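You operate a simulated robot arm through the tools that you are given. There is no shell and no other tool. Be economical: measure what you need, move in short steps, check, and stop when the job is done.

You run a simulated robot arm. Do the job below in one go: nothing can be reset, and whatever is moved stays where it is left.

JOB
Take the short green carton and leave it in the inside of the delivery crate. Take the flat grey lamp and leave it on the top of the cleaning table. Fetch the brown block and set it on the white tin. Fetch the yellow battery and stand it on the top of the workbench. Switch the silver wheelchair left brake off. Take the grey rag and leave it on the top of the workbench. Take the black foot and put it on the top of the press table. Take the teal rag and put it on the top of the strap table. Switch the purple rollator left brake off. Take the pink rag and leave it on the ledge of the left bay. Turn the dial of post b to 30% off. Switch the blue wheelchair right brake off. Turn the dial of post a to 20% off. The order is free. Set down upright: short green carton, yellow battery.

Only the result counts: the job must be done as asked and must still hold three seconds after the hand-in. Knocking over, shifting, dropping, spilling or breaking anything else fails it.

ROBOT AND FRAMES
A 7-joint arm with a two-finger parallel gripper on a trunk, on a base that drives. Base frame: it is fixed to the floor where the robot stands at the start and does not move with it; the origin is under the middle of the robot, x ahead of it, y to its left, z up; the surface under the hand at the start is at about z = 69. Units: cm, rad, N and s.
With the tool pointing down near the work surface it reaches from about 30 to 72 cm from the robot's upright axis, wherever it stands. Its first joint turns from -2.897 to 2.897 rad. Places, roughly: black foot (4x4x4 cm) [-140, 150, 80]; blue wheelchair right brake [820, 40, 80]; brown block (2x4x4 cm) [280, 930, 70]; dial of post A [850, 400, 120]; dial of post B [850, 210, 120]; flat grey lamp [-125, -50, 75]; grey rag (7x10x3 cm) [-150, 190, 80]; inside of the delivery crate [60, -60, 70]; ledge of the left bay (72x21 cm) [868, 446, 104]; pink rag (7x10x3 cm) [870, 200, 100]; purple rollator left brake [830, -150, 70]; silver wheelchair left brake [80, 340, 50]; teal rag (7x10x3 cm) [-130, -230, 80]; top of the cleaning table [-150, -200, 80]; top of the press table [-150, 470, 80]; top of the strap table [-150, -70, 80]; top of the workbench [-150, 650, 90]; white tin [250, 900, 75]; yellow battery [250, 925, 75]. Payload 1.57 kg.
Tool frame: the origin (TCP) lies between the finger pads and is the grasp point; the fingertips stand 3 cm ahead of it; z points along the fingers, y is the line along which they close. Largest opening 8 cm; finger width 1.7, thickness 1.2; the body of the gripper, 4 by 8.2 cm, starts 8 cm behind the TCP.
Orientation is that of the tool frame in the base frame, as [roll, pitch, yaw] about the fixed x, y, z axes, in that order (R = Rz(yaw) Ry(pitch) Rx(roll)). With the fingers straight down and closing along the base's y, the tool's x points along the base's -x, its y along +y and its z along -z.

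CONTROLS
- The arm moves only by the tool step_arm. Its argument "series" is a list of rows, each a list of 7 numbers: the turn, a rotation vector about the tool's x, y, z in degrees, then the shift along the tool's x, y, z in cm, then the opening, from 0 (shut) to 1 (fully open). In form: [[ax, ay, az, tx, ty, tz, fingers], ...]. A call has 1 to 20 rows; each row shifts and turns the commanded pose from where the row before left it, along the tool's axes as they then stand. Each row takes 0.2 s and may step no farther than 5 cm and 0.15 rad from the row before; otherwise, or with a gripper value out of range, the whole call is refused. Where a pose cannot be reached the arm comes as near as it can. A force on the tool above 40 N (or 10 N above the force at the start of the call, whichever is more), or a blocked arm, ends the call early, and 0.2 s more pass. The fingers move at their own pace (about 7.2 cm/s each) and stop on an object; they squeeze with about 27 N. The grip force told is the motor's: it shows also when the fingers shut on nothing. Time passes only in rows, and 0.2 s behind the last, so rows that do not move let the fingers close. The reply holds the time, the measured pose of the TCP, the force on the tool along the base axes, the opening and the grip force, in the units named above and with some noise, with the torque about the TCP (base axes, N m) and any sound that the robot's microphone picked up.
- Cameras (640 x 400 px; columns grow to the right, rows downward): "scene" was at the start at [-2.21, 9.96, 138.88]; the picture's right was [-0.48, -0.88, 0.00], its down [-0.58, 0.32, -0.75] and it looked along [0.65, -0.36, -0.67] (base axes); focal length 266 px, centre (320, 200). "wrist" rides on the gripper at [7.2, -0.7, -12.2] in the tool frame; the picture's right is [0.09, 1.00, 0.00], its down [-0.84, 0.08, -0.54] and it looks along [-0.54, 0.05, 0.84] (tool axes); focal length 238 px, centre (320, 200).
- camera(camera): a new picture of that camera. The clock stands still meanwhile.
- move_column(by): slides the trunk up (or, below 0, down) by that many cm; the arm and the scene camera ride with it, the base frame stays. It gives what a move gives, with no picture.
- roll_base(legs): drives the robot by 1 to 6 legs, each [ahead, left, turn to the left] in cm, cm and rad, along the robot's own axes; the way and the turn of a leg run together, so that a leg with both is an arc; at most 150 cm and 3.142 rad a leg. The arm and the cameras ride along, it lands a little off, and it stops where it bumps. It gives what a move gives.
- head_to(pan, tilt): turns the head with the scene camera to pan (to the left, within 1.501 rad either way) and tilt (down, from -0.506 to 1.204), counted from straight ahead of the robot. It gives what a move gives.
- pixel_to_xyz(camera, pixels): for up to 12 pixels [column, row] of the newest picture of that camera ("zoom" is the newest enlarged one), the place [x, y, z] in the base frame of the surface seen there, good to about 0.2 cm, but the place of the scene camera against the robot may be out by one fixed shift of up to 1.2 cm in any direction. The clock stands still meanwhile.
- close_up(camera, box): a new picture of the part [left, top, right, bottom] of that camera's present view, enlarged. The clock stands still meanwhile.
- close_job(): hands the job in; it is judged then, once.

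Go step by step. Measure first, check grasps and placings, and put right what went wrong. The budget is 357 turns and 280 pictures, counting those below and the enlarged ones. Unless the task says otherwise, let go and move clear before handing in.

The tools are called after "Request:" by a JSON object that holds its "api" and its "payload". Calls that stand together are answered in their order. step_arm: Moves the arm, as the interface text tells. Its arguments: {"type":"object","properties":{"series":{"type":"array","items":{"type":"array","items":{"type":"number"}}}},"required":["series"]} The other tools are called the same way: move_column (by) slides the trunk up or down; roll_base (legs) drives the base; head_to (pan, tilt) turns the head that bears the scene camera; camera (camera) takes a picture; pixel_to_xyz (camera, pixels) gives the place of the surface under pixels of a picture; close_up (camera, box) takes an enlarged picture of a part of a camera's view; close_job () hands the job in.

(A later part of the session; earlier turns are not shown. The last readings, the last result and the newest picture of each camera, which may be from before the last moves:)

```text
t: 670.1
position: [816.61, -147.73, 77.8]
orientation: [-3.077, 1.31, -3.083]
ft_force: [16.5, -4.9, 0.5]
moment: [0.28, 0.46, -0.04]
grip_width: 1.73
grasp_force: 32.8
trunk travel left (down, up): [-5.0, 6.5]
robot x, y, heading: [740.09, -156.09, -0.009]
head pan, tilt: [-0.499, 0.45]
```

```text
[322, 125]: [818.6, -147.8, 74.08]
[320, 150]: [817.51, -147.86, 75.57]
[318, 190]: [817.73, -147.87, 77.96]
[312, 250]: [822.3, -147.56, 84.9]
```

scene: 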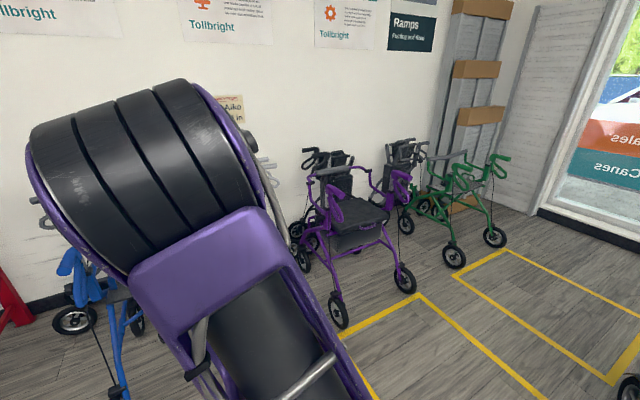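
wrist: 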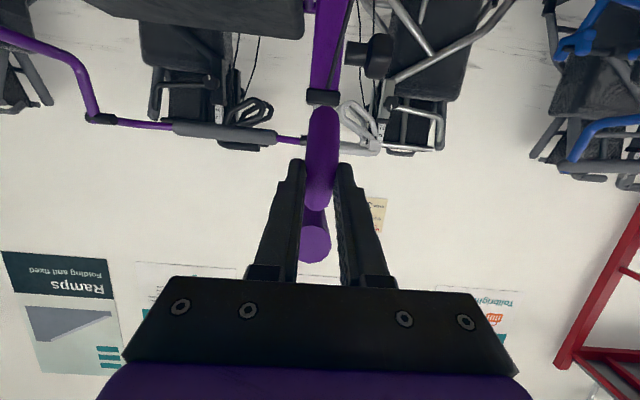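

Request:
{"api": "step_arm", "payload": {"series": [[0, 0, 0, -0.85, 0, -0.35, 0], [0, 0, 0, -0.9, 0, -0.25, 0], [0, 0, 0, 0, 0, 0, 0]]}}

Request:
{"api": "step_arm", "payload": {"series": [[0, 0, 0, 0, 0, 0, 0.3], [0, 0, 0, 0, 0, 0, 0.45], [0, 0, 0, 0, 0, 0, 0.45], [0, 0, 0, 0, 0, 0, 0.45]]}}

Request:
{"api": "camera", "payload": {"camera": "wrist"}}

Request:
{"api": "pixel_to_xyz", "payload": {"camera": "wrist", "pixels": [[326, 85], [325, 95], [324, 110], [322, 125], [320, 150], [316, 200]]}}

```text
t: 670.9
position: [816.26, -147.72, 79.13]
orientation: [-3.078, 1.302, -3.085]
ft_force: [-8.7, -10.8, -9.6]
moment: [0.26, 1.06, -0.19]
grip_width: 1.72
grasp_force: 32.9
trunk travel left (down, up): [-5.0, 6.5]
robot x, y, heading: [739.81, -156.15, -0.011]
head pan, tilt: [-0.499, 0.45]
```

```text
t: 671.9
position: [816.38, -147.56, 79.63]
orientation: [-3.077, 1.31, -3.081]
ft_force: [0.2, -0.8, -0.7]
moment: [-0.01, 0.01, -0.02]
grip_width: 3.62
grasp_force: 0.1
trunk travel left (down, up): [-5.0, 6.5]
robot x, y, heading: [739.8, -156.11, -0.008]
head pan, tilt: [-0.499, 0.45]
```

```text
127 pictures are left
```

wrist: 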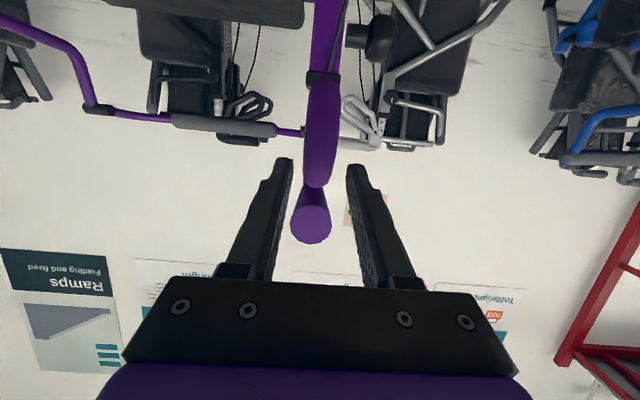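

```text
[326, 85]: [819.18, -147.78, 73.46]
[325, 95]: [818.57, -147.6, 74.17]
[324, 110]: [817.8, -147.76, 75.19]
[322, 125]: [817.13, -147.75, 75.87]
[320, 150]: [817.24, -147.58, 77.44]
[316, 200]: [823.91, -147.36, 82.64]
```

The purple loop now rests ~5 cm higher, same as the blue one. Withdraw, fold, and head for post B (y≈210).

Request:
{"api": "step_arm", "payload": {"series": [[0, 0, 0, 1.1, 0, -4.4, 0.45], [0, 0, 0, 1.1, 0, -4.4, 0.45], [0, 0, 0, 1.1, 0, -4.4, 0.3], [0, 7.5, 0, -0.5, 0, -3, 0], [0, 7.5, 0, -0.5, 0, -3, 0], [0, 7.5, 0, -0.5, 0, -3, 0], [0, 7.5, 0, 0, 0, -3, 0], [0, 7.5, 0, 0, 0, -3, 0], [0, 7.5, 0, 0, 0, -2.5, 0], [0, 7.5, 0, 0, 0, -2, 0], [0, 7.5, 0, 0, 0, -1, 0], [0, 7.5, 0, 0, 0, 0, 0], [0, 7.5, 0, 0, 0, 0, 0], [0, 0, 0, 0, 0, 0, 0]]}}

Request:
{"api": "roll_base", "payload": {"legs": [[-12, 0, 0], [0, 130, 0.01], [0, 100, 0], [0, 120, 0]]}}

Request:
{"api": "head_to", "payload": {"pan": 0.1, "tilt": 0.25}}

Request:
{"api": "camera", "payload": {"camera": "scene"}}

```text
t: 674.9
position: [787.79, -147.25, 93.29]
orientation: [-3.125, -0.001, 3.138]
ft_force: [0.1, 0.1, 0.1]
moment: [0.02, 0.04, 0.01]
grip_width: 0.01
grasp_force: 21.3
trunk travel left (down, up): [-5.0, 6.5]
robot x, y, heading: [739.42, -155.81, -0.011]
head pan, tilt: [-0.499, 0.45]
```

```text
t: 709.0
position: [775.5, 200.36, 93.15]
orientation: [-3.124, 0.002, -3.132]
ft_force: [0.3, -0.6, -0.6]
moment: [0.03, 0.0, -0.01]
grip_width: 0.01
grasp_force: 21.0
trunk travel left (down, up): [-5.0, 6.5]
robot x, y, heading: [728.06, 190.45, 0.003]
head pan, tilt: [-0.499, 0.45]
```

```text
t: 710.0
position: [775.62, 200.37, 93.16]
orientation: [-3.124, 0.0, -3.134]
ft_force: [0.2, -1.0, -0.4]
moment: [0.03, -0.01, 0.01]
grip_width: 0.0
grasp_force: 21.5
trunk travel left (down, up): [-5.0, 6.5]
robot x, y, heading: [727.94, 190.56, 0.003]
head pan, tilt: [0.099, 0.25]
```

```text
126 pictures are left
```

scene: 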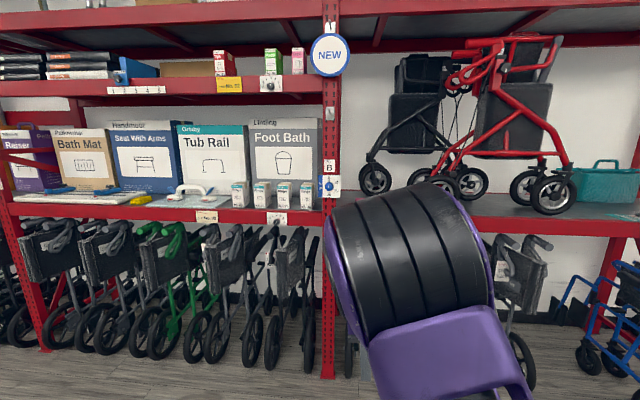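

Post B label at (330,165), dial at (332,184). Zoom and measure.

Request:
{"api": "close_up", "payload": {"camera": "scene", "box": [290, 140, 370, 220]}}

Request:
{"api": "pixel_to_xyz", "payload": {"camera": "scene", "pixels": [[330, 166], [331, 184], [336, 184], [325, 184], [331, 195], [290, 200], [352, 195], [400, 200]]}}

Request:
{"api": "camera", "payload": {"camera": "wrist"}}

```text
5.00 times, centred on (330, 180) of scene
```

zoom: 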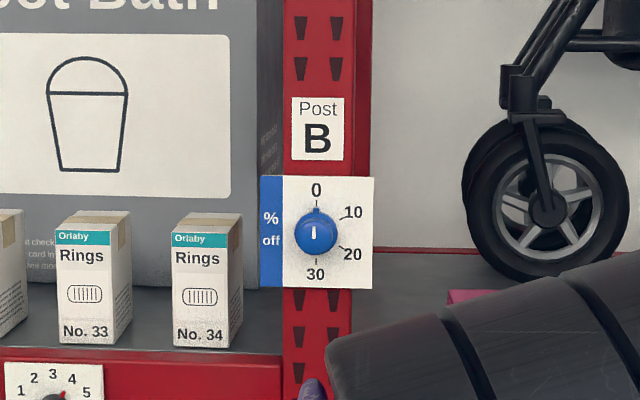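

```text
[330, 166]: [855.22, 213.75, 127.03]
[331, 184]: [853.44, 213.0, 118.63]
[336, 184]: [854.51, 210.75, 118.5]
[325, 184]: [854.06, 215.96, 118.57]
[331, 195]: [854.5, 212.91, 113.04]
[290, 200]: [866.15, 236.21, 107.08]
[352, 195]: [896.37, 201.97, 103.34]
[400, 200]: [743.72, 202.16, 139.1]
```

```text
124 pictures are left
```

wrist: 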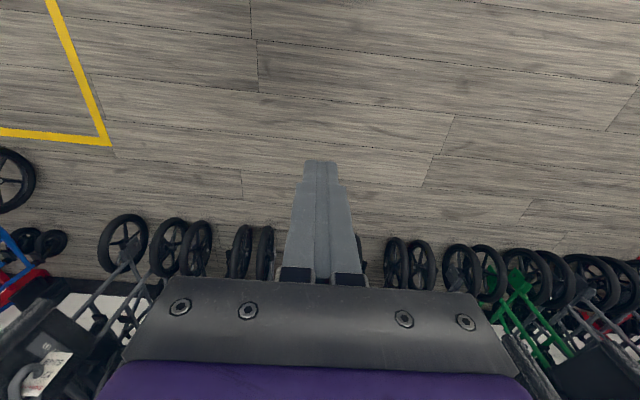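

Dial at 0 now; marks 0/10/20/30 clockwise, so B needs 180° clockwise. Measure the knob precisely.

Request:
{"api": "pixel_to_xyz", "payload": {"camera": "zoom", "pixels": [[316, 236], [316, 215], [298, 234], [335, 234], [316, 252], [345, 270], [316, 208], [300, 280], [362, 185], [290, 185], [470, 297]]}}

```text
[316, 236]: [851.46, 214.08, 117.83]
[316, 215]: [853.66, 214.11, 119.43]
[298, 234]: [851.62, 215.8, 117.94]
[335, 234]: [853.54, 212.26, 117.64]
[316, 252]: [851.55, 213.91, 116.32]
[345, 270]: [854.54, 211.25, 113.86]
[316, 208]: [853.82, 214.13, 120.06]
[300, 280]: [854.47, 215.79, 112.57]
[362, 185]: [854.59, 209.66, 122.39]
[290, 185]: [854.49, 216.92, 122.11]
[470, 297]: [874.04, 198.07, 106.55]
```

Knob: centre ≈(y 214, z 117.8), front x 851.5, plate 854.5. Strafe left 14, then raise the tool to horizontal.

Request:
{"api": "roll_base", "payload": {"legs": [[0, 14, 0]]}}

Request:
{"api": "step_arm", "payload": {"series": [[0, -7.5, 0, -2.28, 0, -2.08, 0.8], [0, -7.5, 0, -2.53, 0, -1.76, 0.8], [0, -7.5, 0, -2.74, 0, -1.42, 0.8], [0, -7.5, 0, -2.9, 0, -1.05, 0.8], [0, -7.5, 0, -3.01, 0, -0.66, 0.8], [0, -7.5, 0, -3.08, 0, -0.26, 0.8], [0, -7.5, 0, -3.08, 0, 0.14, 0.8], [0, -7.5, 0, -3.04, 0, 0.54, 0.8], [0, -7.5, 0, -2.94, 0, 0.93, 0.8], [0, -7.5, 0, -2.79, 0, 1.31, 0.8], [0, -7.5, 0, -2.6, 0, 1.66, 0.8], [0, -7.5, 0, -2.36, 0, 1.99, 0.8], [0, 0, 0, 0, 0, 0, 0.8]]}}

Request:
{"api": "camera", "payload": {"camera": "wrist"}}

```text
t: 712.0
position: [775.48, 214.56, 93.15]
orientation: [-3.125, 0.001, -3.131]
ft_force: [-0.4, -0.2, 0.5]
moment: [-0.02, 0.01, 0.02]
grip_width: 0.02
grasp_force: 20.8
trunk travel left (down, up): [-5.0, 6.5]
robot x, y, heading: [728.04, 204.46, 0.008]
head pan, tilt: [0.099, 0.25]
```

```text
t: 714.8
position: [802.75, 215.1, 118.16]
orientation: [-1.388, 1.553, -1.38]
ft_force: [-0.1, 0.1, 0.0]
moment: [0.02, -0.01, -0.01]
grip_width: 6.41
grasp_force: 0.2
trunk travel left (down, up): [-5.0, 6.5]
robot x, y, heading: [728.15, 204.86, 0.009]
head pan, tilt: [0.099, 0.25]
```

```text
123 pictures are left
```

wrist: 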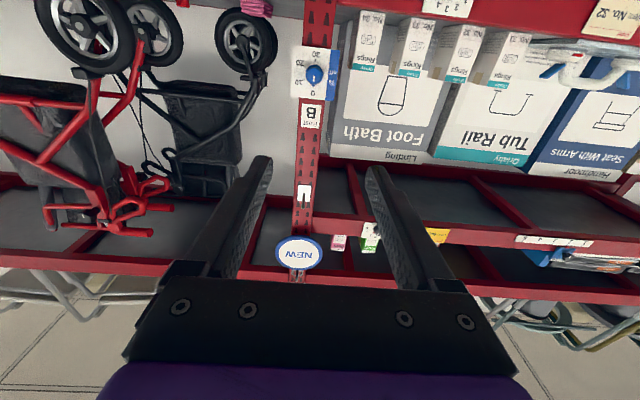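

Now horizontal; the dial shows at (314,75) (upside-down). Measure it with the wrist camera.

Request:
{"api": "close_up", "payload": {"camera": "wrist", "box": [270, 30, 370, 130]}}

Request:
{"api": "pixel_to_xyz", "payload": {"camera": "wrist", "pixels": [[314, 76], [306, 75], [322, 75], [314, 67], [314, 84], [325, 90], [303, 60], [257, 8], [245, 10], [268, 10]]}}

```text
4.00 times, centred on (320, 80) of wrist
```

zoom: 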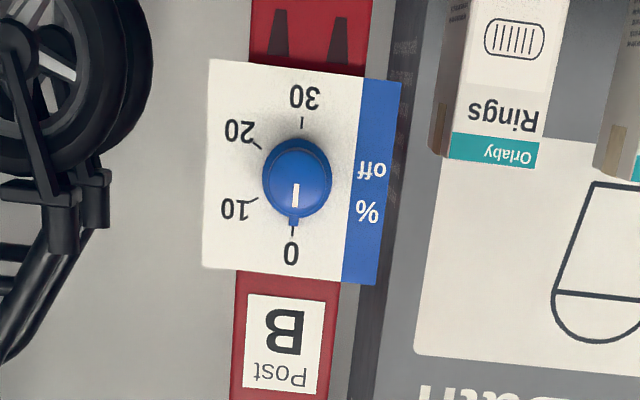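

```text
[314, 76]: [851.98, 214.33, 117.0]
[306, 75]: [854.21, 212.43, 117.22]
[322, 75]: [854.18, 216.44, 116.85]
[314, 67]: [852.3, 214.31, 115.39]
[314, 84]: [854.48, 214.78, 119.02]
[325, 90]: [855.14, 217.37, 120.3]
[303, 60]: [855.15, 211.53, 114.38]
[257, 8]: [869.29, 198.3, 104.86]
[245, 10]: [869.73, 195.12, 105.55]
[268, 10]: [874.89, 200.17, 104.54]
```

Check the clearance of the folded chairs' wheels before driving forward.

Request:
{"api": "head_to", "payload": {"pan": 0.2, "tilt": 0.7}}

Request:
{"api": "camera", "payload": {"camera": "scene"}}

Request:
{"api": "pixel_to_xyz", "payload": {"camera": "scene", "pixels": [[200, 250], [250, 250], [300, 250], [350, 250], [400, 250], [280, 220], [330, 220], [230, 220], [300, 200], [360, 230]]}}

```text
t: 715.7
position: [802.82, 215.21, 118.28]
orientation: [-1.484, 1.554, -1.469]
ft_force: [0.8, 0.3, -0.2]
moment: [0.01, 0.0, -0.03]
grip_width: 6.4
grasp_force: 0.0
trunk travel left (down, up): [-5.0, 6.5]
robot x, y, heading: [728.01, 204.58, 0.006]
head pan, tilt: [0.201, 0.7]
```

```text
121 pictures are left
```

scene: 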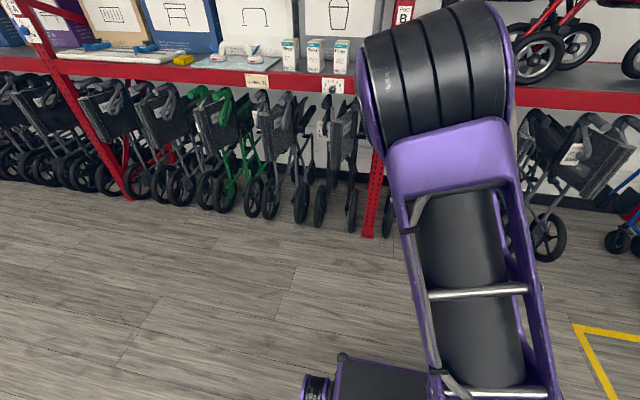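

```text
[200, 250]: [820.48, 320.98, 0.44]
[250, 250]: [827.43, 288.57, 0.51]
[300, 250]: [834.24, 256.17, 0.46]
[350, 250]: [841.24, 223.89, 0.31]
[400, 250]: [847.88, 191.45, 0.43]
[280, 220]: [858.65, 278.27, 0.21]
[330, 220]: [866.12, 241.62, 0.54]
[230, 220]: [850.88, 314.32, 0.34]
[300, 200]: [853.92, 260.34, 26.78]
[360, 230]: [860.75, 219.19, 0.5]
```

Floor is clear to x≈850. Drive ahead 43.

Request:
{"api": "roll_base", "payload": {"legs": [[43, 0, -0.006]]}}

Request:
{"api": "camera", "payload": {"camera": "wrist"}}

Request:
{"api": "pixel_to_xyz", "payload": {"camera": "wrist", "pixels": [[310, 150], [320, 150], [330, 150], [320, 130], [320, 170]]}}

```text
t: 718.4
position: [846.12, 215.19, 118.21]
orientation: [-1.475, 1.552, -1.465]
ft_force: [0.6, 0.4, -0.6]
moment: [0.01, 0.0, 0.01]
grip_width: 6.41
grasp_force: 0.0
trunk travel left (down, up): [-5.0, 6.5]
robot x, y, heading: [771.18, 204.87, 0.003]
head pan, tilt: [0.201, 0.7]
```

```text
120 pictures are left
```

wrist: 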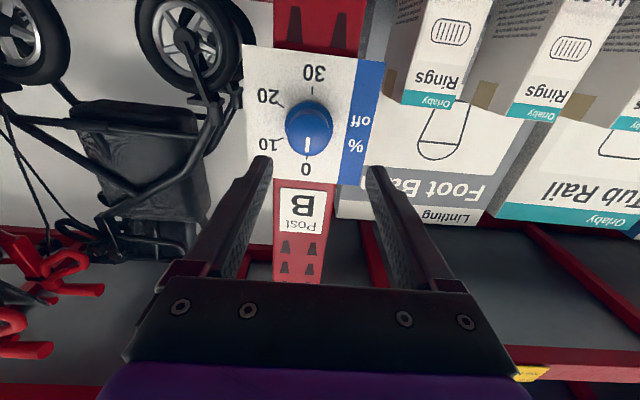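

```text
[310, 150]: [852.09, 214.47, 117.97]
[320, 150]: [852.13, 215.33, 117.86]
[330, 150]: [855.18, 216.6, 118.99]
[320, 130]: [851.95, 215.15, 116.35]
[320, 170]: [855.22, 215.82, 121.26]
```

Request:
{"api": "pixel_to_xyz", "payload": {"camera": "wrist", "pixels": [[309, 125], [286, 125], [333, 125], [309, 102], [309, 150], [300, 135], [309, 155]]}}

Request:
{"api": "close_up", "payload": {"camera": "wrist", "box": [240, 60, 390, 190]}}

```text
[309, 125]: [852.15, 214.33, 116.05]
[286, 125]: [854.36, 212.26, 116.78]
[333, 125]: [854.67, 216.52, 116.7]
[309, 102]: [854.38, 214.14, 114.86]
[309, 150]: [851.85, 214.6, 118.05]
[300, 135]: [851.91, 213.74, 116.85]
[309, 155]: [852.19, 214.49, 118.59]
```

```text
3.08 times, centred on (315, 125) of wrist
```

zoom: 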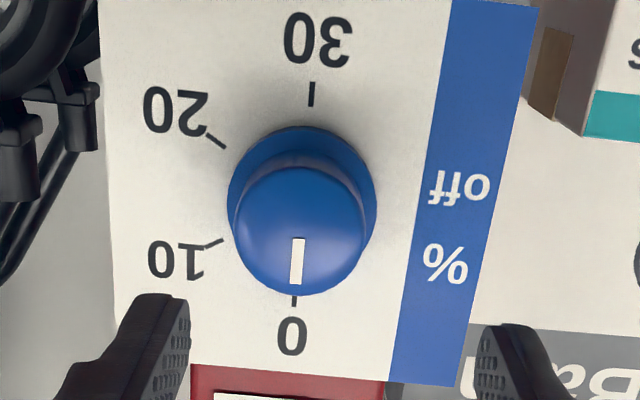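

Knob centre (214.4, 117.0). Shift down 1.2, y -0.8, advance 5, then close.

Request:
{"api": "step_arm", "payload": {"series": [[0, 0, 0, 1.2, -0.8, 0, 0.8], [0, 0, 0, 0, 0, 3, 0.8], [0, 0, 0, 0, 0, 2, 0.8], [0, 0, 0, 0, 0, 0, 0.8]]}}

Request:
{"api": "camera", "payload": {"camera": "wrist"}}

```text
t: 719.4
position: [851.38, 214.44, 116.95]
orientation: [-1.518, 1.552, -1.508]
ft_force: [0.5, -0.2, -0.2]
moment: [-0.01, 0.02, -0.01]
grip_width: 6.42
grasp_force: 0.1
trunk travel left (down, up): [-5.0, 6.5]
robot x, y, heading: [771.16, 205.05, 0.009]
head pan, tilt: [0.201, 0.7]
```

```text
118 pictures are left
```

wrist: 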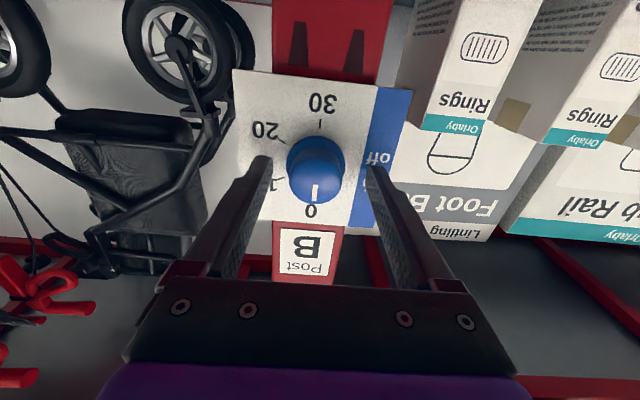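

Close on the knob and turn +88° clockwise in 11 rows.

Request:
{"api": "step_arm", "payload": {"series": [[0, 0, 0, 0, 0, 0, 0], [0, 0, 0, 0, 0, 0, 0], [0, 0, 0, 0, 0, 0, 0], [0, 0, 8, 0, 0, 0, 0], [0, 0, 8, 0, 0, 0, 0], [0, 0, 8, 0, 0, 0, 0], [0, 0, 8, 0, 0, 0, 0]]}}

Request:
{"api": "camera", "payload": {"camera": "wrist"}}

```text
t: 721.0
position: [851.14, 214.07, 116.98]
orientation: [1.566, 1.026, 1.57]
ft_force: [-9.0, -13.3, -3.5]
moment: [-0.01, 0.1, -0.77]
grip_width: 3.33
grasp_force: 41.3
trunk travel left (down, up): [-5.0, 6.5]
robot x, y, heading: [770.72, 205.02, 0.001]
head pan, tilt: [0.201, 0.7]
```

```text
117 pictures are left
```

wrist: 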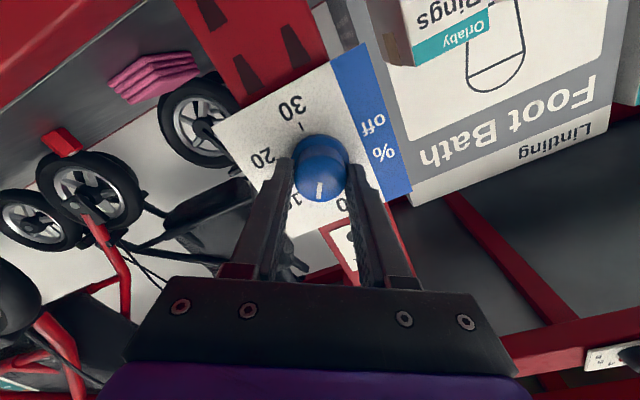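

The knob turns with the gripper toward 10. Continue +56°.

Request:
{"api": "step_arm", "payload": {"series": [[0, 0, 8, 0, 0, 0, 0], [0, 0, 8, 0, 0, 0, 0], [0, 0, 8, 0, 0, 0, 0], [0, 0, 8, 0, 0, 0, 0], [0, 0, 8, 0, 0, 0, 0], [0, 0, 8, 0, 0, 0, 0], [0, 0, 8, 0, 0, 0, 0], [0, 0, 8, 0, 0, 0, 0]]}}

Request:
{"api": "camera", "payload": {"camera": "wrist"}}

```text
t: 722.8
position: [851.12, 214.1, 117.02]
orientation: [1.568, -0.092, 1.576]
ft_force: [-7.9, -16.7, -6.1]
moment: [0.01, 0.1, -0.71]
grip_width: 3.34
grasp_force: 41.1
trunk travel left (down, up): [-5.0, 6.5]
robot x, y, heading: [770.73, 204.75, 0.002]
head pan, tilt: [0.201, 0.7]
```

```text
116 pictures are left
```

wrist: 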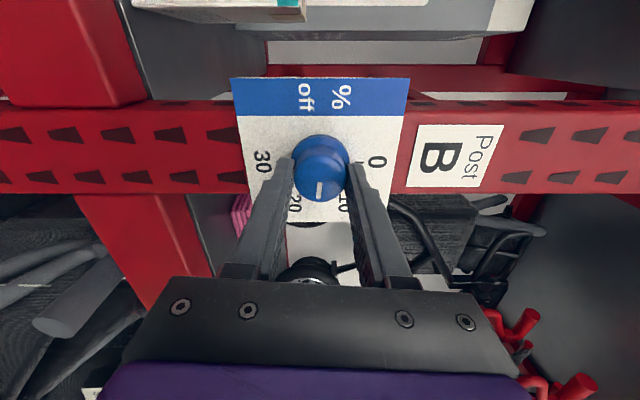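

Now at ≈15%. Continue +40°.

Request:
{"api": "step_arm", "payload": {"series": [[0, 0, 8, 0, 0, 0, 0], [0, 0, 8, 0, 0, 0, 0], [0, 0, 8, 0, 0, 0, 0], [0, 0, 8, 0, 0, 0, 0], [0, 0, 8, 0, 0, 0, 0]]}}

Request:
{"api": "camera", "payload": {"camera": "wrist"}}

```text
t: 724.0
position: [851.1, 214.19, 117.03]
orientation: [1.569, -0.79, 1.578]
ft_force: [-7.7, -15.6, -9.9]
moment: [-0.01, -0.17, -0.14]
grip_width: 3.38
grasp_force: 41.1
trunk travel left (down, up): [-5.0, 6.5]
robot x, y, heading: [771.07, 204.85, 0.005]
head pan, tilt: [0.201, 0.7]
```

```text
115 pictures are left
```

wrist: 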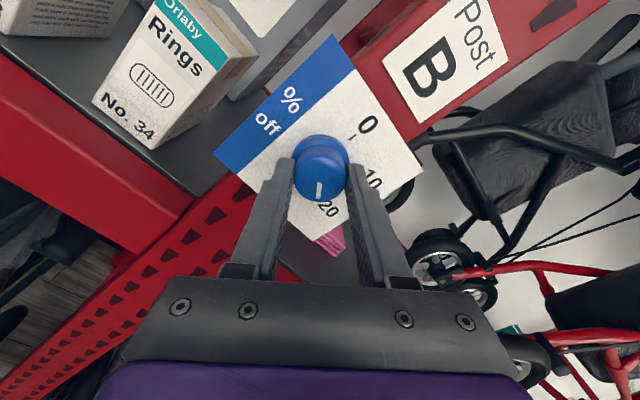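

Past 20; 44° to go.

Request:
{"api": "step_arm", "payload": {"series": [[0, 0, 8, 0, 0, 0, 0], [0, 0, 8, 0, 0, 0, 0], [0, 0, 8, 0, 0, 0, 0], [0, 0, 8, 0, 0, 0, 0], [0, 0, 8, 0, 0, 0, 0], [0, 0, 4, 0, 0, 0, 0], [0, 0, 0, 0, 0, 0, 0]]}}

Request:
{"api": "camera", "payload": {"camera": "wrist"}}

```text
t: 725.6
position: [851.14, 214.14, 116.99]
orientation: [1.565, -1.556, 1.582]
ft_force: [-13.2, -17.0, -13.7]
moment: [-0.41, 0.27, -0.73]
grip_width: 3.34
grasp_force: 41.3
trunk travel left (down, up): [-5.0, 6.5]
robot x, y, heading: [771.12, 204.86, 0.004]
head pan, tilt: [0.201, 0.7]
```

```text
114 pictures are left
```

wrist: 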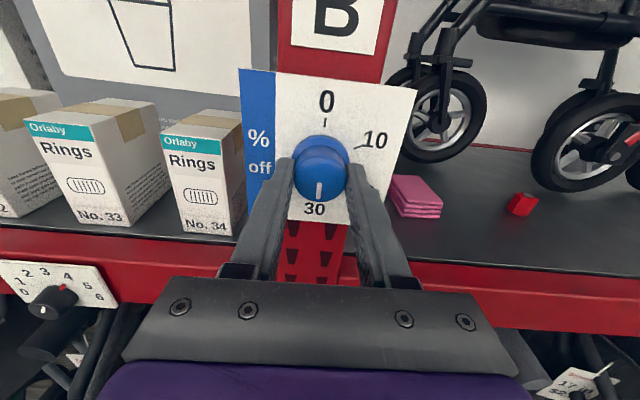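

The mark points at 30. Open and back off to verify.

Request:
{"api": "step_arm", "payload": {"series": [[0, 0, 0, 0, 0, 0, 0.8], [0, 0, 0, 0, 0, 0, 0.8], [0, 0, 0, 0, 0, 0, 0.8], [0, 0, 0, 0, 0, -4, 0.8], [0, 0, 0, 0, 0, -4, 0.8], [0, 0, 0, 0, 0, -4, 1], [0, 0, 0, 0, 0, 0, 1]]}}

Request:
{"api": "camera", "payload": {"camera": "wrist"}}

Request:
{"api": "close_up", "payload": {"camera": "wrist", "box": [260, 60, 460, 200]}}

```text
t: 727.2
position: [839.08, 214.67, 116.84]
orientation: [1.448, -1.554, 1.702]
ft_force: [-0.2, 0.4, -0.8]
moment: [-0.04, -0.02, -0.03]
grip_width: 7.99
grasp_force: 0.0
trunk travel left (down, up): [-5.0, 6.5]
robot x, y, heading: [770.85, 204.92, 0.008]
head pan, tilt: [0.201, 0.7]
```

```text
113 pictures are left
```

wrist: 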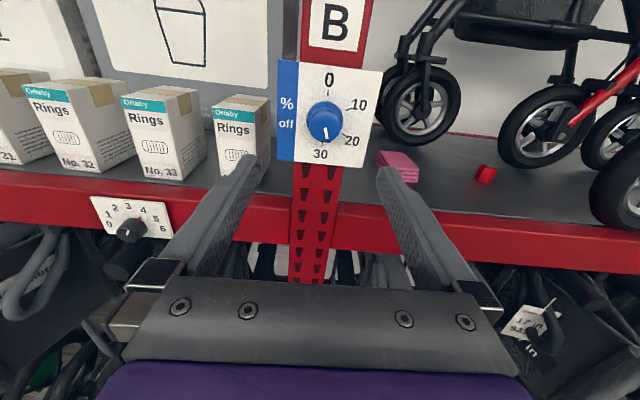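

```text
2.86 times, centred on (360, 130) of wrist
```

zoom: 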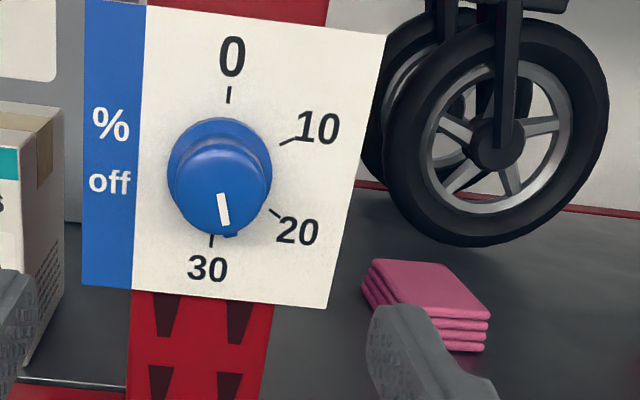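

The mark sits ~17° short of 30 (slip). Rotate the tool back 24°, re-grip, and turn ~+41°.

Request:
{"api": "step_arm", "payload": {"series": [[0, 0, -8, 0, 0, 0, 0.8], [0, 0, -8, 0, 0, 0, 0.8], [0, 0, -8, 0, 0, 0, 0.8], [0, 0, 0, 0, 0, 4, 0.8], [0, 0, 0, 0, 0, 4, 0.8], [0, 0, 0, 0, 0, 4, 0.8], [0, 0, 0, 0, 0, 0, 0.8]]}}

Request:
{"api": "camera", "payload": {"camera": "wrist"}}

```text
t: 728.8
position: [851.13, 214.58, 116.87]
orientation: [1.567, -1.136, 1.583]
ft_force: [0.3, 0.0, -0.5]
moment: [0.0, -0.02, -0.02]
grip_width: 6.39
grasp_force: 0.0
trunk travel left (down, up): [-5.0, 6.5]
robot x, y, heading: [771.09, 204.79, 0.006]
head pan, tilt: [0.201, 0.7]
```

```text
111 pictures are left
```

wrist: 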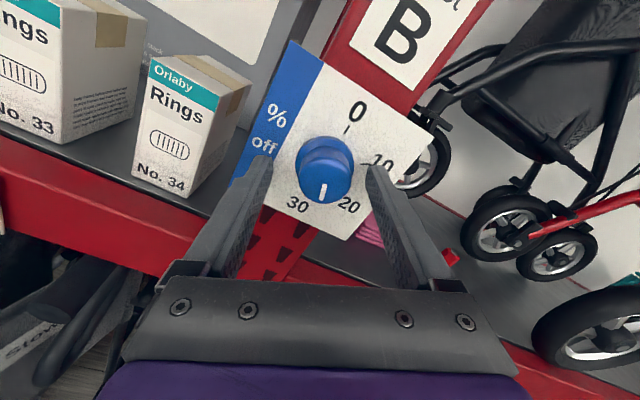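

The knob is ~25° short; off-centre grip wound up. Re-centre (y 214.0), grip, and turn +32°.

Request:
{"api": "step_arm", "payload": {"series": [[0, 0, 0, -0.22, 0.5, 0, 0.8], [0, 0, 0, 0, 0, 0, 0], [0, 0, 0, 0, 0, 0, 0], [0, 0, 0, 0, 0, 0, 0], [0, 0, 8, 0, 0, 0, 0], [0, 0, 8, 0, 0, 0, 0], [0, 0, 8, 0, 0, 0, 0], [0, 0, 7, 0, 0, 0, 0], [0, 0, 0, 0, 0, 0, 0]]}}

Request:
{"api": "camera", "payload": {"camera": "wrist"}}

```text
t: 730.8
position: [851.12, 214.22, 116.92]
orientation: [-1.566, -1.465, -1.561]
ft_force: [0.6, 11.9, -2.6]
moment: [-0.37, 0.29, 0.5]
grip_width: 3.33
grasp_force: 41.0
trunk travel left (down, up): [-5.0, 6.5]
robot x, y, heading: [770.96, 205.0, 0.001]
head pan, tilt: [0.201, 0.7]
```

```text
110 pictures are left
```

wrist: 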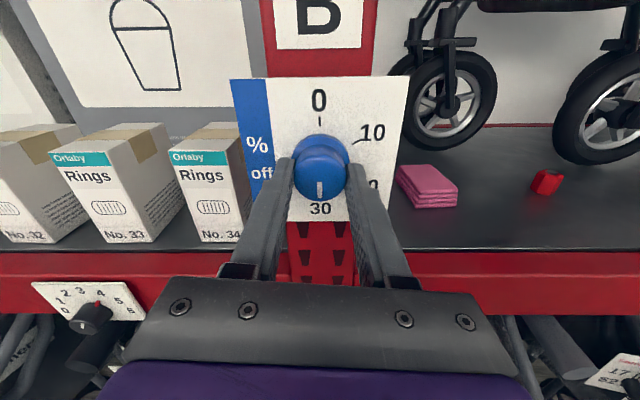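

Request:
{"api": "step_arm", "payload": {"series": [[0, 0, 0, 0, 0, 0, 0.5], [0, 0, 0, 0, 0, 0, 0.8], [0, 0, 0, 0, 0, 0, 0.8], [0, 0, 0, 0, 0, 0, 0.8]]}}

Request:
{"api": "close_up", "payload": {"camera": "wrist", "box": [220, 70, 420, 230]}}

```text
t: 731.8
position: [851.04, 213.92, 116.89]
orientation: [-1.556, -1.467, -1.58]
ft_force: [-0.3, 0.3, 0.2]
moment: [0.03, 0.01, 0.0]
grip_width: 6.39
grasp_force: 0.1
trunk travel left (down, up): [-5.0, 6.5]
robot x, y, heading: [771.0, 204.66, 0.005]
head pan, tilt: [0.201, 0.7]
```

```text
2.50 times, centred on (320, 150) of wrist
```

zoom: 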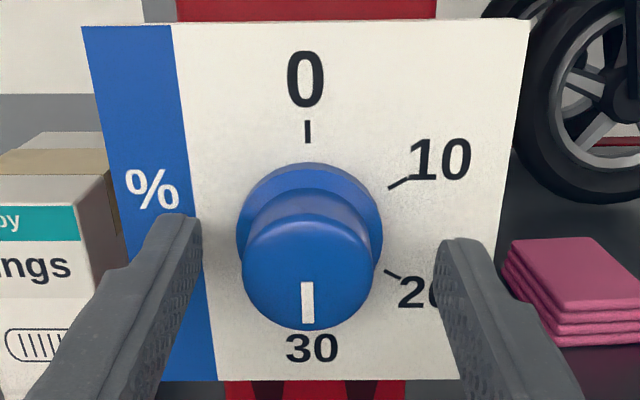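

Mark now lines up with 30 after release. Back off and confirm.

Request:
{"api": "step_arm", "payload": {"series": [[0, 0, 0, 0, 0, -4, 0.8], [0, 0, 0, 0, 0, -4, 0.8], [0, 0, 0, 0, 0, -4, 0.8], [0, 0, 0, 0, 0, -4, 0.8], [0, 0, 0, 0, 0, 0, 0.8]]}}

Request:
{"api": "close_up", "payload": {"camera": "wrist", "box": [220, 40, 440, 200]}}

```text
t: 733.0
position: [835.0, 213.85, 116.89]
orientation: [-1.554, -1.465, -1.579]
ft_force: [-0.8, 0.2, -0.2]
moment: [0.01, -0.01, -0.02]
grip_width: 6.4
grasp_force: 0.1
trunk travel left (down, up): [-5.0, 6.5]
robot x, y, heading: [770.91, 204.82, 0.003]
head pan, tilt: [0.201, 0.7]
```

```text
2.50 times, centred on (330, 120) of wrist
```

zoom: 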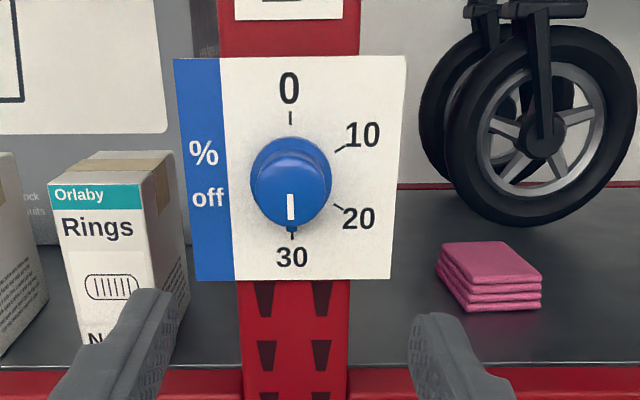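

Dial B reads 30. Now measure the pink rag on the shelf.

Request:
{"api": "pixel_to_xyz", "payload": {"camera": "zoom", "pixels": [[446, 245], [508, 243], [540, 278], [468, 290], [490, 265], [505, 300], [440, 270], [560, 300], [430, 320], [580, 230], [350, 330], [500, 375]]}}

```text
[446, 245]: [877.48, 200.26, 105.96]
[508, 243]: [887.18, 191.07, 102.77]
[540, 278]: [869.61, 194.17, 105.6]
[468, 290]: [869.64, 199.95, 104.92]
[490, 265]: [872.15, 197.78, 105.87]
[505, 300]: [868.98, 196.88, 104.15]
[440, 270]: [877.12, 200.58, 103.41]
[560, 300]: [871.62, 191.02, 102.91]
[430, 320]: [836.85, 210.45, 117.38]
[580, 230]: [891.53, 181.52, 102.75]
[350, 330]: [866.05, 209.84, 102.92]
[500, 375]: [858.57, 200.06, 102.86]
```

Rag: x 869–878.5, y 193.9–200.3, top 105.9, shelf 102.85. Tilt the fingers 30° down, strafe right 17, then ahead 24.

Request:
{"api": "step_arm", "payload": {"series": [[0, 0, -6, 0, 0, 0, 1], [0, -7.5, 0, 0.5, 0, 0, 1], [0, -7.5, 0, 0.5, 0, 0, 1], [0, -7.5, 0, 0.5, 0, 0, 1], [0, -7.5, 0, 0.5, 0, 0, 1], [0, 0, 0, 0, 0, 0, 1]]}}

Request:
{"api": "roll_base", "payload": {"legs": [[0, -16.5, 0], [23, 0, 0]]}}

Request:
{"api": "camera", "payload": {"camera": "wrist"}}

```text
t: 734.4
position: [835.59, 213.72, 118.87]
orientation: [-3.138, -1.05, 0.008]
ft_force: [0.0, -0.7, -0.4]
moment: [-0.01, 0.01, 0.02]
grip_width: 8.0
grasp_force: 0.1
trunk travel left (down, up): [-5.0, 6.5]
robot x, y, heading: [771.07, 204.84, 0.002]
head pan, tilt: [0.201, 0.7]
```

```text
t: 737.9
position: [858.2, 197.21, 118.87]
orientation: [-3.141, -1.048, 0.004]
ft_force: [-1.0, 0.3, 0.4]
moment: [-0.04, 0.0, -0.03]
grip_width: 8.0
grasp_force: 0.0
trunk travel left (down, up): [-5.0, 6.5]
robot x, y, heading: [793.18, 188.37, 0.005]
head pan, tilt: [0.201, 0.7]
```

```text
107 pictures are left
```

wrist: 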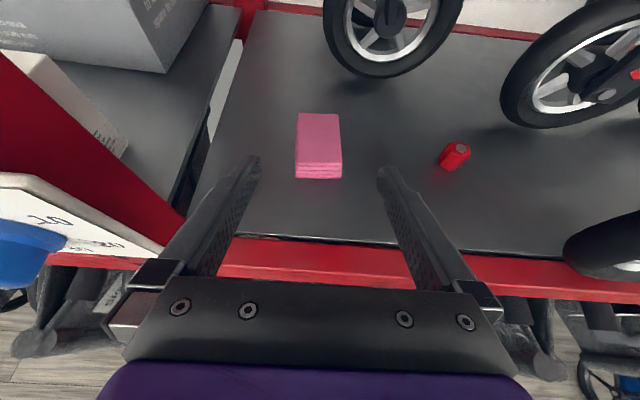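

Request:
{"api": "pixel_to_xyz", "payload": {"camera": "wrist", "pixels": [[298, 114], [337, 114], [295, 162], [341, 163], [318, 140], [296, 177], [341, 178], [380, 70], [318, 200], [230, 160]]}}

```text
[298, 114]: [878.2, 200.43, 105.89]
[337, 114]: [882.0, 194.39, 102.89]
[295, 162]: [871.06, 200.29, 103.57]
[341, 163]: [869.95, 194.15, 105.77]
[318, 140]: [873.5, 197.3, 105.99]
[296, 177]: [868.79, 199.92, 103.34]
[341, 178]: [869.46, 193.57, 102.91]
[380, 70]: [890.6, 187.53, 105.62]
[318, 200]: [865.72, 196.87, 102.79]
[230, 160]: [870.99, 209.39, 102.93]
```

Rag centred at y 197.1. Move in diagonally to TCP (873,197.1,105.4), grip.

Request:
{"api": "step_arm", "payload": {"series": [[0, 0, 0, -0.86, 0.02, 3.9, 1], [0, 0, 0, -0.86, 0.02, 3.9, 1], [0, 0, 0, -0.86, 0.02, 3.9, 1], [0, 0, 0, -0.86, 0.02, 3.9, 1], [0, 0, 0, -0.86, 0.02, 3.9, 1], [0, 0, 0, 0, 0, 0, 1]]}}

Request:
{"api": "camera", "payload": {"camera": "wrist"}}

```text
t: 739.3
position: [872.89, 197.11, 105.31]
orientation: [-3.141, -1.05, 0.004]
ft_force: [0.0, 0.1, 0.0]
moment: [0.01, 0.0, 0.06]
grip_width: 7.99
grasp_force: 0.0
trunk travel left (down, up): [-5.0, 6.5]
robot x, y, heading: [793.89, 188.05, 0.002]
head pan, tilt: [0.201, 0.7]
```

```text
106 pictures are left
```

wrist: 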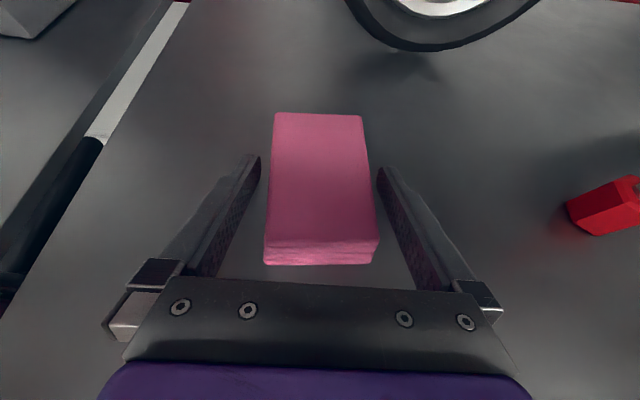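

Straddled. Close, lift 4, and retreat.

Request:
{"api": "step_arm", "payload": {"series": [[0, 0, 0, 0, 0, 0, 0], [0, 0, 0, 0, 0, 0, 0], [0, 0, 0, 0, 0, 0, 0], [0, 0, 0, 0, 0, 0, 0], [0, 0, 0, 1.73, 0, -1, 0], [0, 0, 0, 2.6, 0, -1.5, 0], [0, 0, 0, 2.6, 0, -1.5, 0], [0, 0, 0, 0, 0, 0, 0]]}}

Request:
{"api": "camera", "payload": {"camera": "wrist"}}

```text
t: 741.1
position: [872.78, 197.28, 113.34]
orientation: [-3.14, -1.049, 0.003]
ft_force: [0.4, 0.5, -0.6]
moment: [-0.01, -0.01, -0.02]
grip_width: 6.41
grasp_force: 27.1
trunk travel left (down, up): [-5.0, 6.5]
robot x, y, heading: [793.62, 188.45, 0.004]
head pan, tilt: [0.201, 0.7]
```

```text
105 pictures are left
```

wrist: 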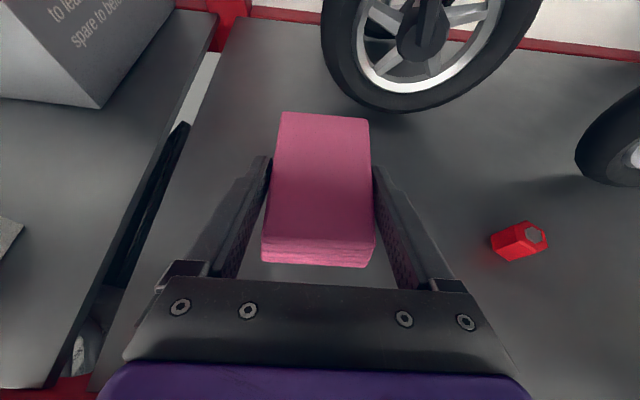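

Rag held. Back out 50 and strafe left to the left bay (y≈446).

Request:
{"api": "roll_base", "payload": {"legs": [[-50, 0, 0], [0, 125, 0], [0, 120, 0]]}}

Request:
{"api": "head_to", "payload": {"pan": 0.0, "tilt": 0.3}}

Request:
{"api": "camera", "payload": {"camera": "scene"}}

Request:
{"api": "camera", "payload": {"camera": "wrist"}}

```text
t: 767.1
position: [824.6, 437.66, 113.24]
orientation: [-3.139, -1.05, -0.027]
ft_force: [-0.6, -0.1, -0.8]
moment: [0.02, -0.03, -0.02]
grip_width: 6.42
grasp_force: 27.5
trunk travel left (down, up): [-5.0, 6.5]
robot x, y, heading: [744.92, 431.3, -0.033]
head pan, tilt: [0.201, 0.7]
```

```text
t: 768.0
position: [824.71, 437.61, 113.38]
orientation: [-3.141, -1.05, -0.027]
ft_force: [0.3, -0.1, -1.2]
moment: [0.0, -0.01, 0.02]
grip_width: 6.43
grasp_force: 27.2
trunk travel left (down, up): [-5.0, 6.5]
robot x, y, heading: [745.19, 431.49, -0.028]
head pan, tilt: [0.0, 0.3]
```

```text
104 pictures are left
```

scene: 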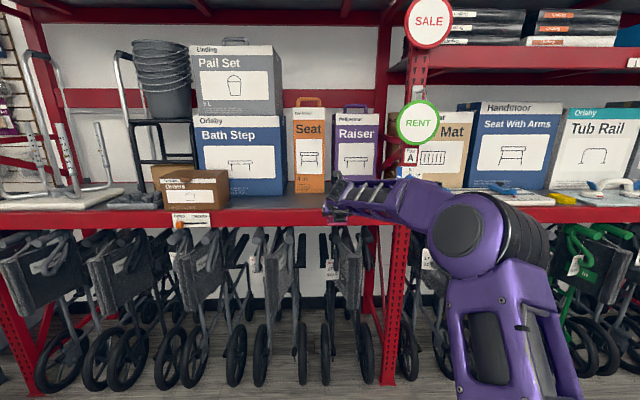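

```text
103 pictures are left
```

wrist: 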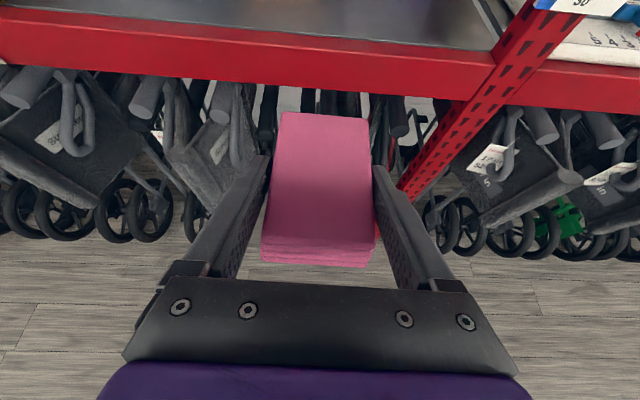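

Request:
{"api": "pixel_to_xyz", "payload": {"camera": "scene", "pixels": [[260, 202], [260, 212], [300, 200], [320, 190], [240, 190], [228, 205], [300, 210], [350, 200], [215, 215], [285, 196]]}}

Request:
{"api": "close_up", "payload": {"camera": "scene", "box": [150, 130, 430, 270]}}

```text
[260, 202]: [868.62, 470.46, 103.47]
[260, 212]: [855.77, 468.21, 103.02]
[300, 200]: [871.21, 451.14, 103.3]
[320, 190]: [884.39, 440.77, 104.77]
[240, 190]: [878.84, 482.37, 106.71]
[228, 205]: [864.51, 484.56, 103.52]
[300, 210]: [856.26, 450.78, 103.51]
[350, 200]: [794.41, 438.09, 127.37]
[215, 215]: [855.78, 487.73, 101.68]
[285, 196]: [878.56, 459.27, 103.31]
```

```text
2.29 times, centred on (290, 200) of scene
```

zoom: 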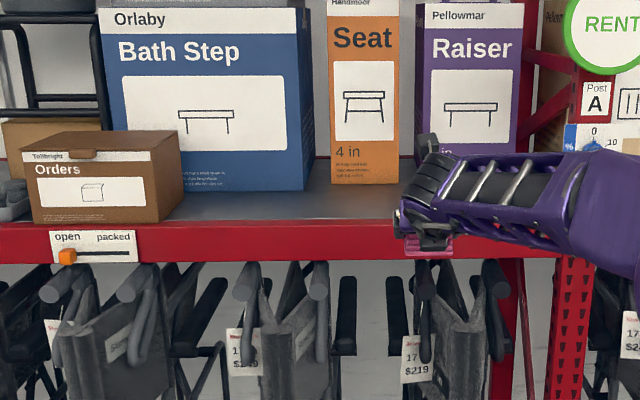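

Place at about (866,455). Fix heading, left 15, ahead 40.

Request:
{"api": "roll_base", "payload": {"legs": [[0, 15, 0.03], [40, 0, 0]]}}

Request:
{"api": "camera", "payload": {"camera": "wrist"}}

```text
t: 772.2
position: [864.56, 454.99, 113.34]
orientation: [-3.141, -1.05, 0.005]
ft_force: [0.0, 0.3, -1.2]
moment: [-0.02, 0.02, -0.01]
grip_width: 6.42
grasp_force: 27.0
trunk travel left (down, up): [-5.0, 6.5]
robot x, y, heading: [785.3, 446.14, -0.002]
head pan, tilt: [0.0, 0.3]
```

```text
101 pictures are left
```

wrist: 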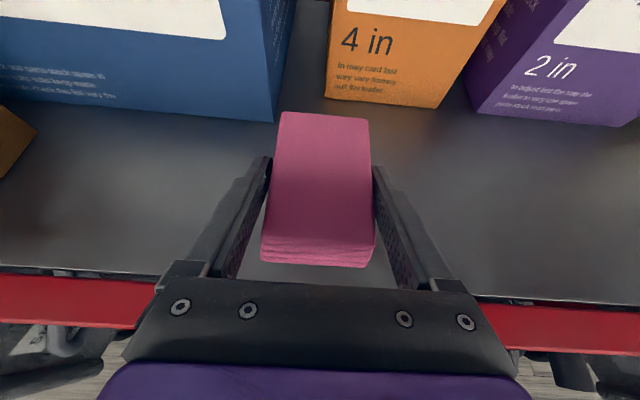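

Request:
{"api": "pixel_to_xyz", "payload": {"camera": "wrist", "pixels": [[265, 120], [380, 105], [430, 200], [210, 170], [150, 270], [520, 295], [260, 150]]}}

```text
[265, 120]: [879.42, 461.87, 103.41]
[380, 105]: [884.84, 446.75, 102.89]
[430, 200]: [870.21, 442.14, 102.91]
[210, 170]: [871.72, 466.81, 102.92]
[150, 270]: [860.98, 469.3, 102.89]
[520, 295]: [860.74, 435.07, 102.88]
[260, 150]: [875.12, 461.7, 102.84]
```

Clear. Lower onto the ledge and release, then retreat up and back.

Request:
{"api": "step_arm", "payload": {"series": [[0, 0, 0, -2.96, 0, 2.57, 0], [0, 0, 0, -2.96, 0, 2.57, 0], [0, 0, 0, 0, 0, 0, 0], [0, 0, 0, -0.2, 0, 0.1, 0], [0, 0, 0, 0, 0, 0, 0]]}}

Request:
{"api": "step_arm", "payload": {"series": [[0, 0, 0, 0, 0, 0, 1], [0, 0, 0, 0, 0, 0, 1], [0, 0, 0, 0, 0, 0, 1], [0, 0, 0, 0, 0, -4, 1], [0, 0, 0, 0, 0, -4, 1], [0, 0, 0, 0, 0, -4, 1], [0, 0, 0, 1, 0, -4, 1], [0, 0, 0, 0, 0, 0, 1]]}}

Request:
{"api": "camera", "payload": {"camera": "wrist"}}

```text
t: 773.4
position: [865.86, 455.13, 105.4]
orientation: [-3.14, -1.048, 0.003]
ft_force: [-0.8, -0.9, -0.3]
moment: [-0.03, 0.0, 0.0]
grip_width: 6.41
grasp_force: 26.5
trunk travel left (down, up): [-5.0, 6.5]
robot x, y, heading: [785.01, 446.16, -0.003]
head pan, tilt: [0.0, 0.3]
```

```text
t: 775.2
position: [852.73, 454.88, 114.22]
orientation: [-3.14, -1.048, 0.003]
ft_force: [0.1, 0.3, 0.6]
moment: [0.01, 0.01, 0.0]
grip_width: 7.96
grasp_force: 0.0
trunk travel left (down, up): [-5.0, 6.5]
robot x, y, heading: [785.43, 446.44, 0.001]
head pan, tilt: [0.0, 0.3]
```

```text
100 pictures are left
```

wrist: 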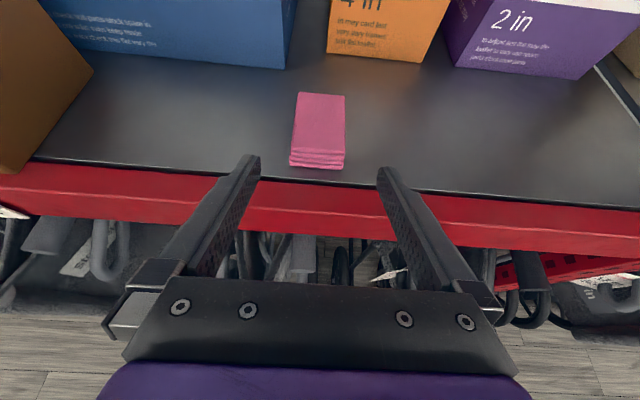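

Rag is on the ledge. Back out, level the tool, unwind the wrist by -180°, and strafe right to post A.

Request:
{"api": "roll_base", "payload": {"legs": [[-35, 0, 0], [0, -55, 0]]}}

Request:
{"api": "step_arm", "payload": {"series": [[0, 7.5, 0, 0, 0, 0, 0.8], [0, 7.5, 0, 0, 0, 0, 0.8], [0, 7.5, 0, 0, 0, 0, 0.8], [0, 7.5, 0, 0, 0, 0, 0.8], [0, 0, -8.5, 0, 0, 0, 0.8], [0, 0, -8.5, 0, 0, 0, 0.8], [0, 0, -8.5, 0, 0, 0, 0.8], [0, 0, -8.5, 0, 0, 0, 0.8], [0, 0, -8.5, 0, 0, 0, 0.8], [0, 0, -8.5, 0, 0, 0, 0.8], [0, 0, -8.5, 0, 0, 0, 0.8], [0, 0, -8.5, 0, 0, 0, 0.8], [0, 0, -8.5, 0, 0, 0, 0.8], [0, 0, -8.5, 0, 0, 0, 0.8], [0, 0, -8.5, 0, 0, 0, 0.8], [0, 0, -8.5, 0, 0, 0, 0.8], [0, 0, -8.5, 0, 0, 0, 0.8], [0, 0, -8.5, 0, 0, 0, 0.8]]}}

Request:
{"api": "camera", "payload": {"camera": "wrist"}}

```text
t: 782.9
position: [817.99, 399.9, 114.18]
orientation: [-3.14, -1.049, 0.007]
ft_force: [-0.9, -0.1, 0.1]
moment: [-0.01, -0.03, 0.0]
grip_width: 8.01
grasp_force: 0.1
trunk travel left (down, up): [-5.0, 6.5]
robot x, y, heading: [750.55, 390.96, -0.001]
head pan, tilt: [0.0, 0.3]
```

```text
t: 786.7
position: [818.21, 399.85, 114.12]
orientation: [1.57, 0.508, 1.579]
ft_force: [0.3, -0.2, 0.2]
moment: [-0.04, 0.01, 0.01]
grip_width: 6.39
grasp_force: 0.0
trunk travel left (down, up): [-5.0, 6.5]
robot x, y, heading: [750.38, 390.66, 0.006]
head pan, tilt: [0.0, 0.3]
```

```text
99 pictures are left
```

wrist: 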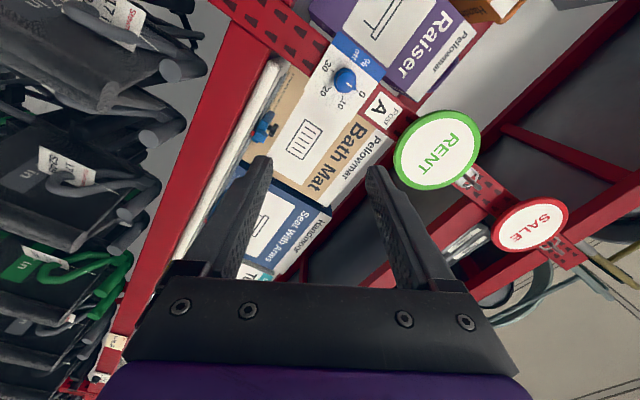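

Dial A visible at (346,80). Unwind the remaining 61° and measure.

Request:
{"api": "step_arm", "payload": {"series": [[0, 0, -8.5, 0, 0, 0, 0.8], [0, 0, -8.5, 0, 0, 0, 0.8], [0, 0, -8.5, 0, 0, 0, 0.8], [0, 0, -8.5, 0, 0, 0, 0.8], [0, 0, -8.5, 0, 0, 0, 0.8], [0, 0, -8.5, 0, 0, 0, 0.8], [0, 0, -8.5, 0, 0, 0, 0.8], [0, 0, 0, -3, 0, 0, 0.8], [0, 0, 0, 0, 0, 0, 0.8]]}}

Request:
{"api": "camera", "payload": {"camera": "wrist"}}

Request:
{"api": "close_up", "payload": {"camera": "wrist", "box": [270, 30, 370, 130]}}

```text
t: 788.7
position: [818.05, 399.69, 117.22]
orientation: [1.509, 1.545, 1.518]
ft_force: [-0.3, 1.3, -0.6]
moment: [0.02, -0.01, 0.01]
grip_width: 6.42
grasp_force: 0.0
trunk travel left (down, up): [-5.0, 6.5]
robot x, y, heading: [750.58, 391.01, 0.002]
head pan, tilt: [0.0, 0.3]
```

```text
98 pictures are left
```

wrist: 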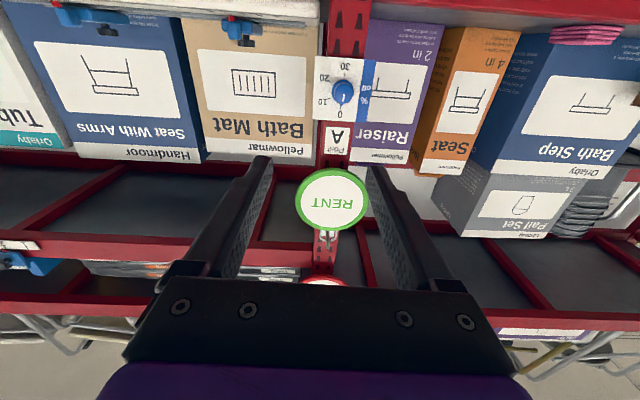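

```text
4.00 times, centred on (320, 80) of wrist
```

zoom: 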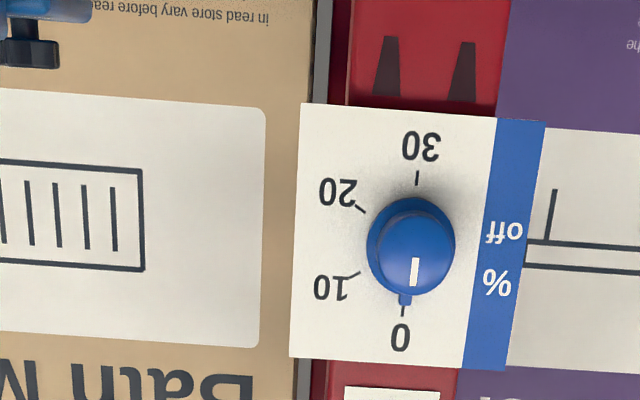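

Request:
{"api": "pixel_to_xyz", "payload": {"camera": "wrist", "pixels": [[342, 92], [333, 92], [353, 92], [342, 80], [342, 103], [332, 175], [332, 200], [310, 200], [332, 228]]}}

Request:
{"api": "pixel_to_xyz", "payload": {"camera": "zoom", "pixels": [[412, 265], [368, 245], [455, 245], [410, 205], [405, 300], [330, 150], [412, 295]]}}

```text
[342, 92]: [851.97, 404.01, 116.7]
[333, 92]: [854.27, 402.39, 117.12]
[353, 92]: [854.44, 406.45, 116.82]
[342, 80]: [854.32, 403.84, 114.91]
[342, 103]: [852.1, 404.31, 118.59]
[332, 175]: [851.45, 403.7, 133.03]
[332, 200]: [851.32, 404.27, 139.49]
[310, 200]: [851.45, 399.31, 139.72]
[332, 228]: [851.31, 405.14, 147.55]
```

```text
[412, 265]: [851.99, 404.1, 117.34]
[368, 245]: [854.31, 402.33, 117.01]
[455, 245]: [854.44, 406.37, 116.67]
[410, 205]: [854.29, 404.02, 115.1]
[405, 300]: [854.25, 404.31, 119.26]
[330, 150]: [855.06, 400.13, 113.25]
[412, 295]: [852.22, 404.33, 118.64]
```

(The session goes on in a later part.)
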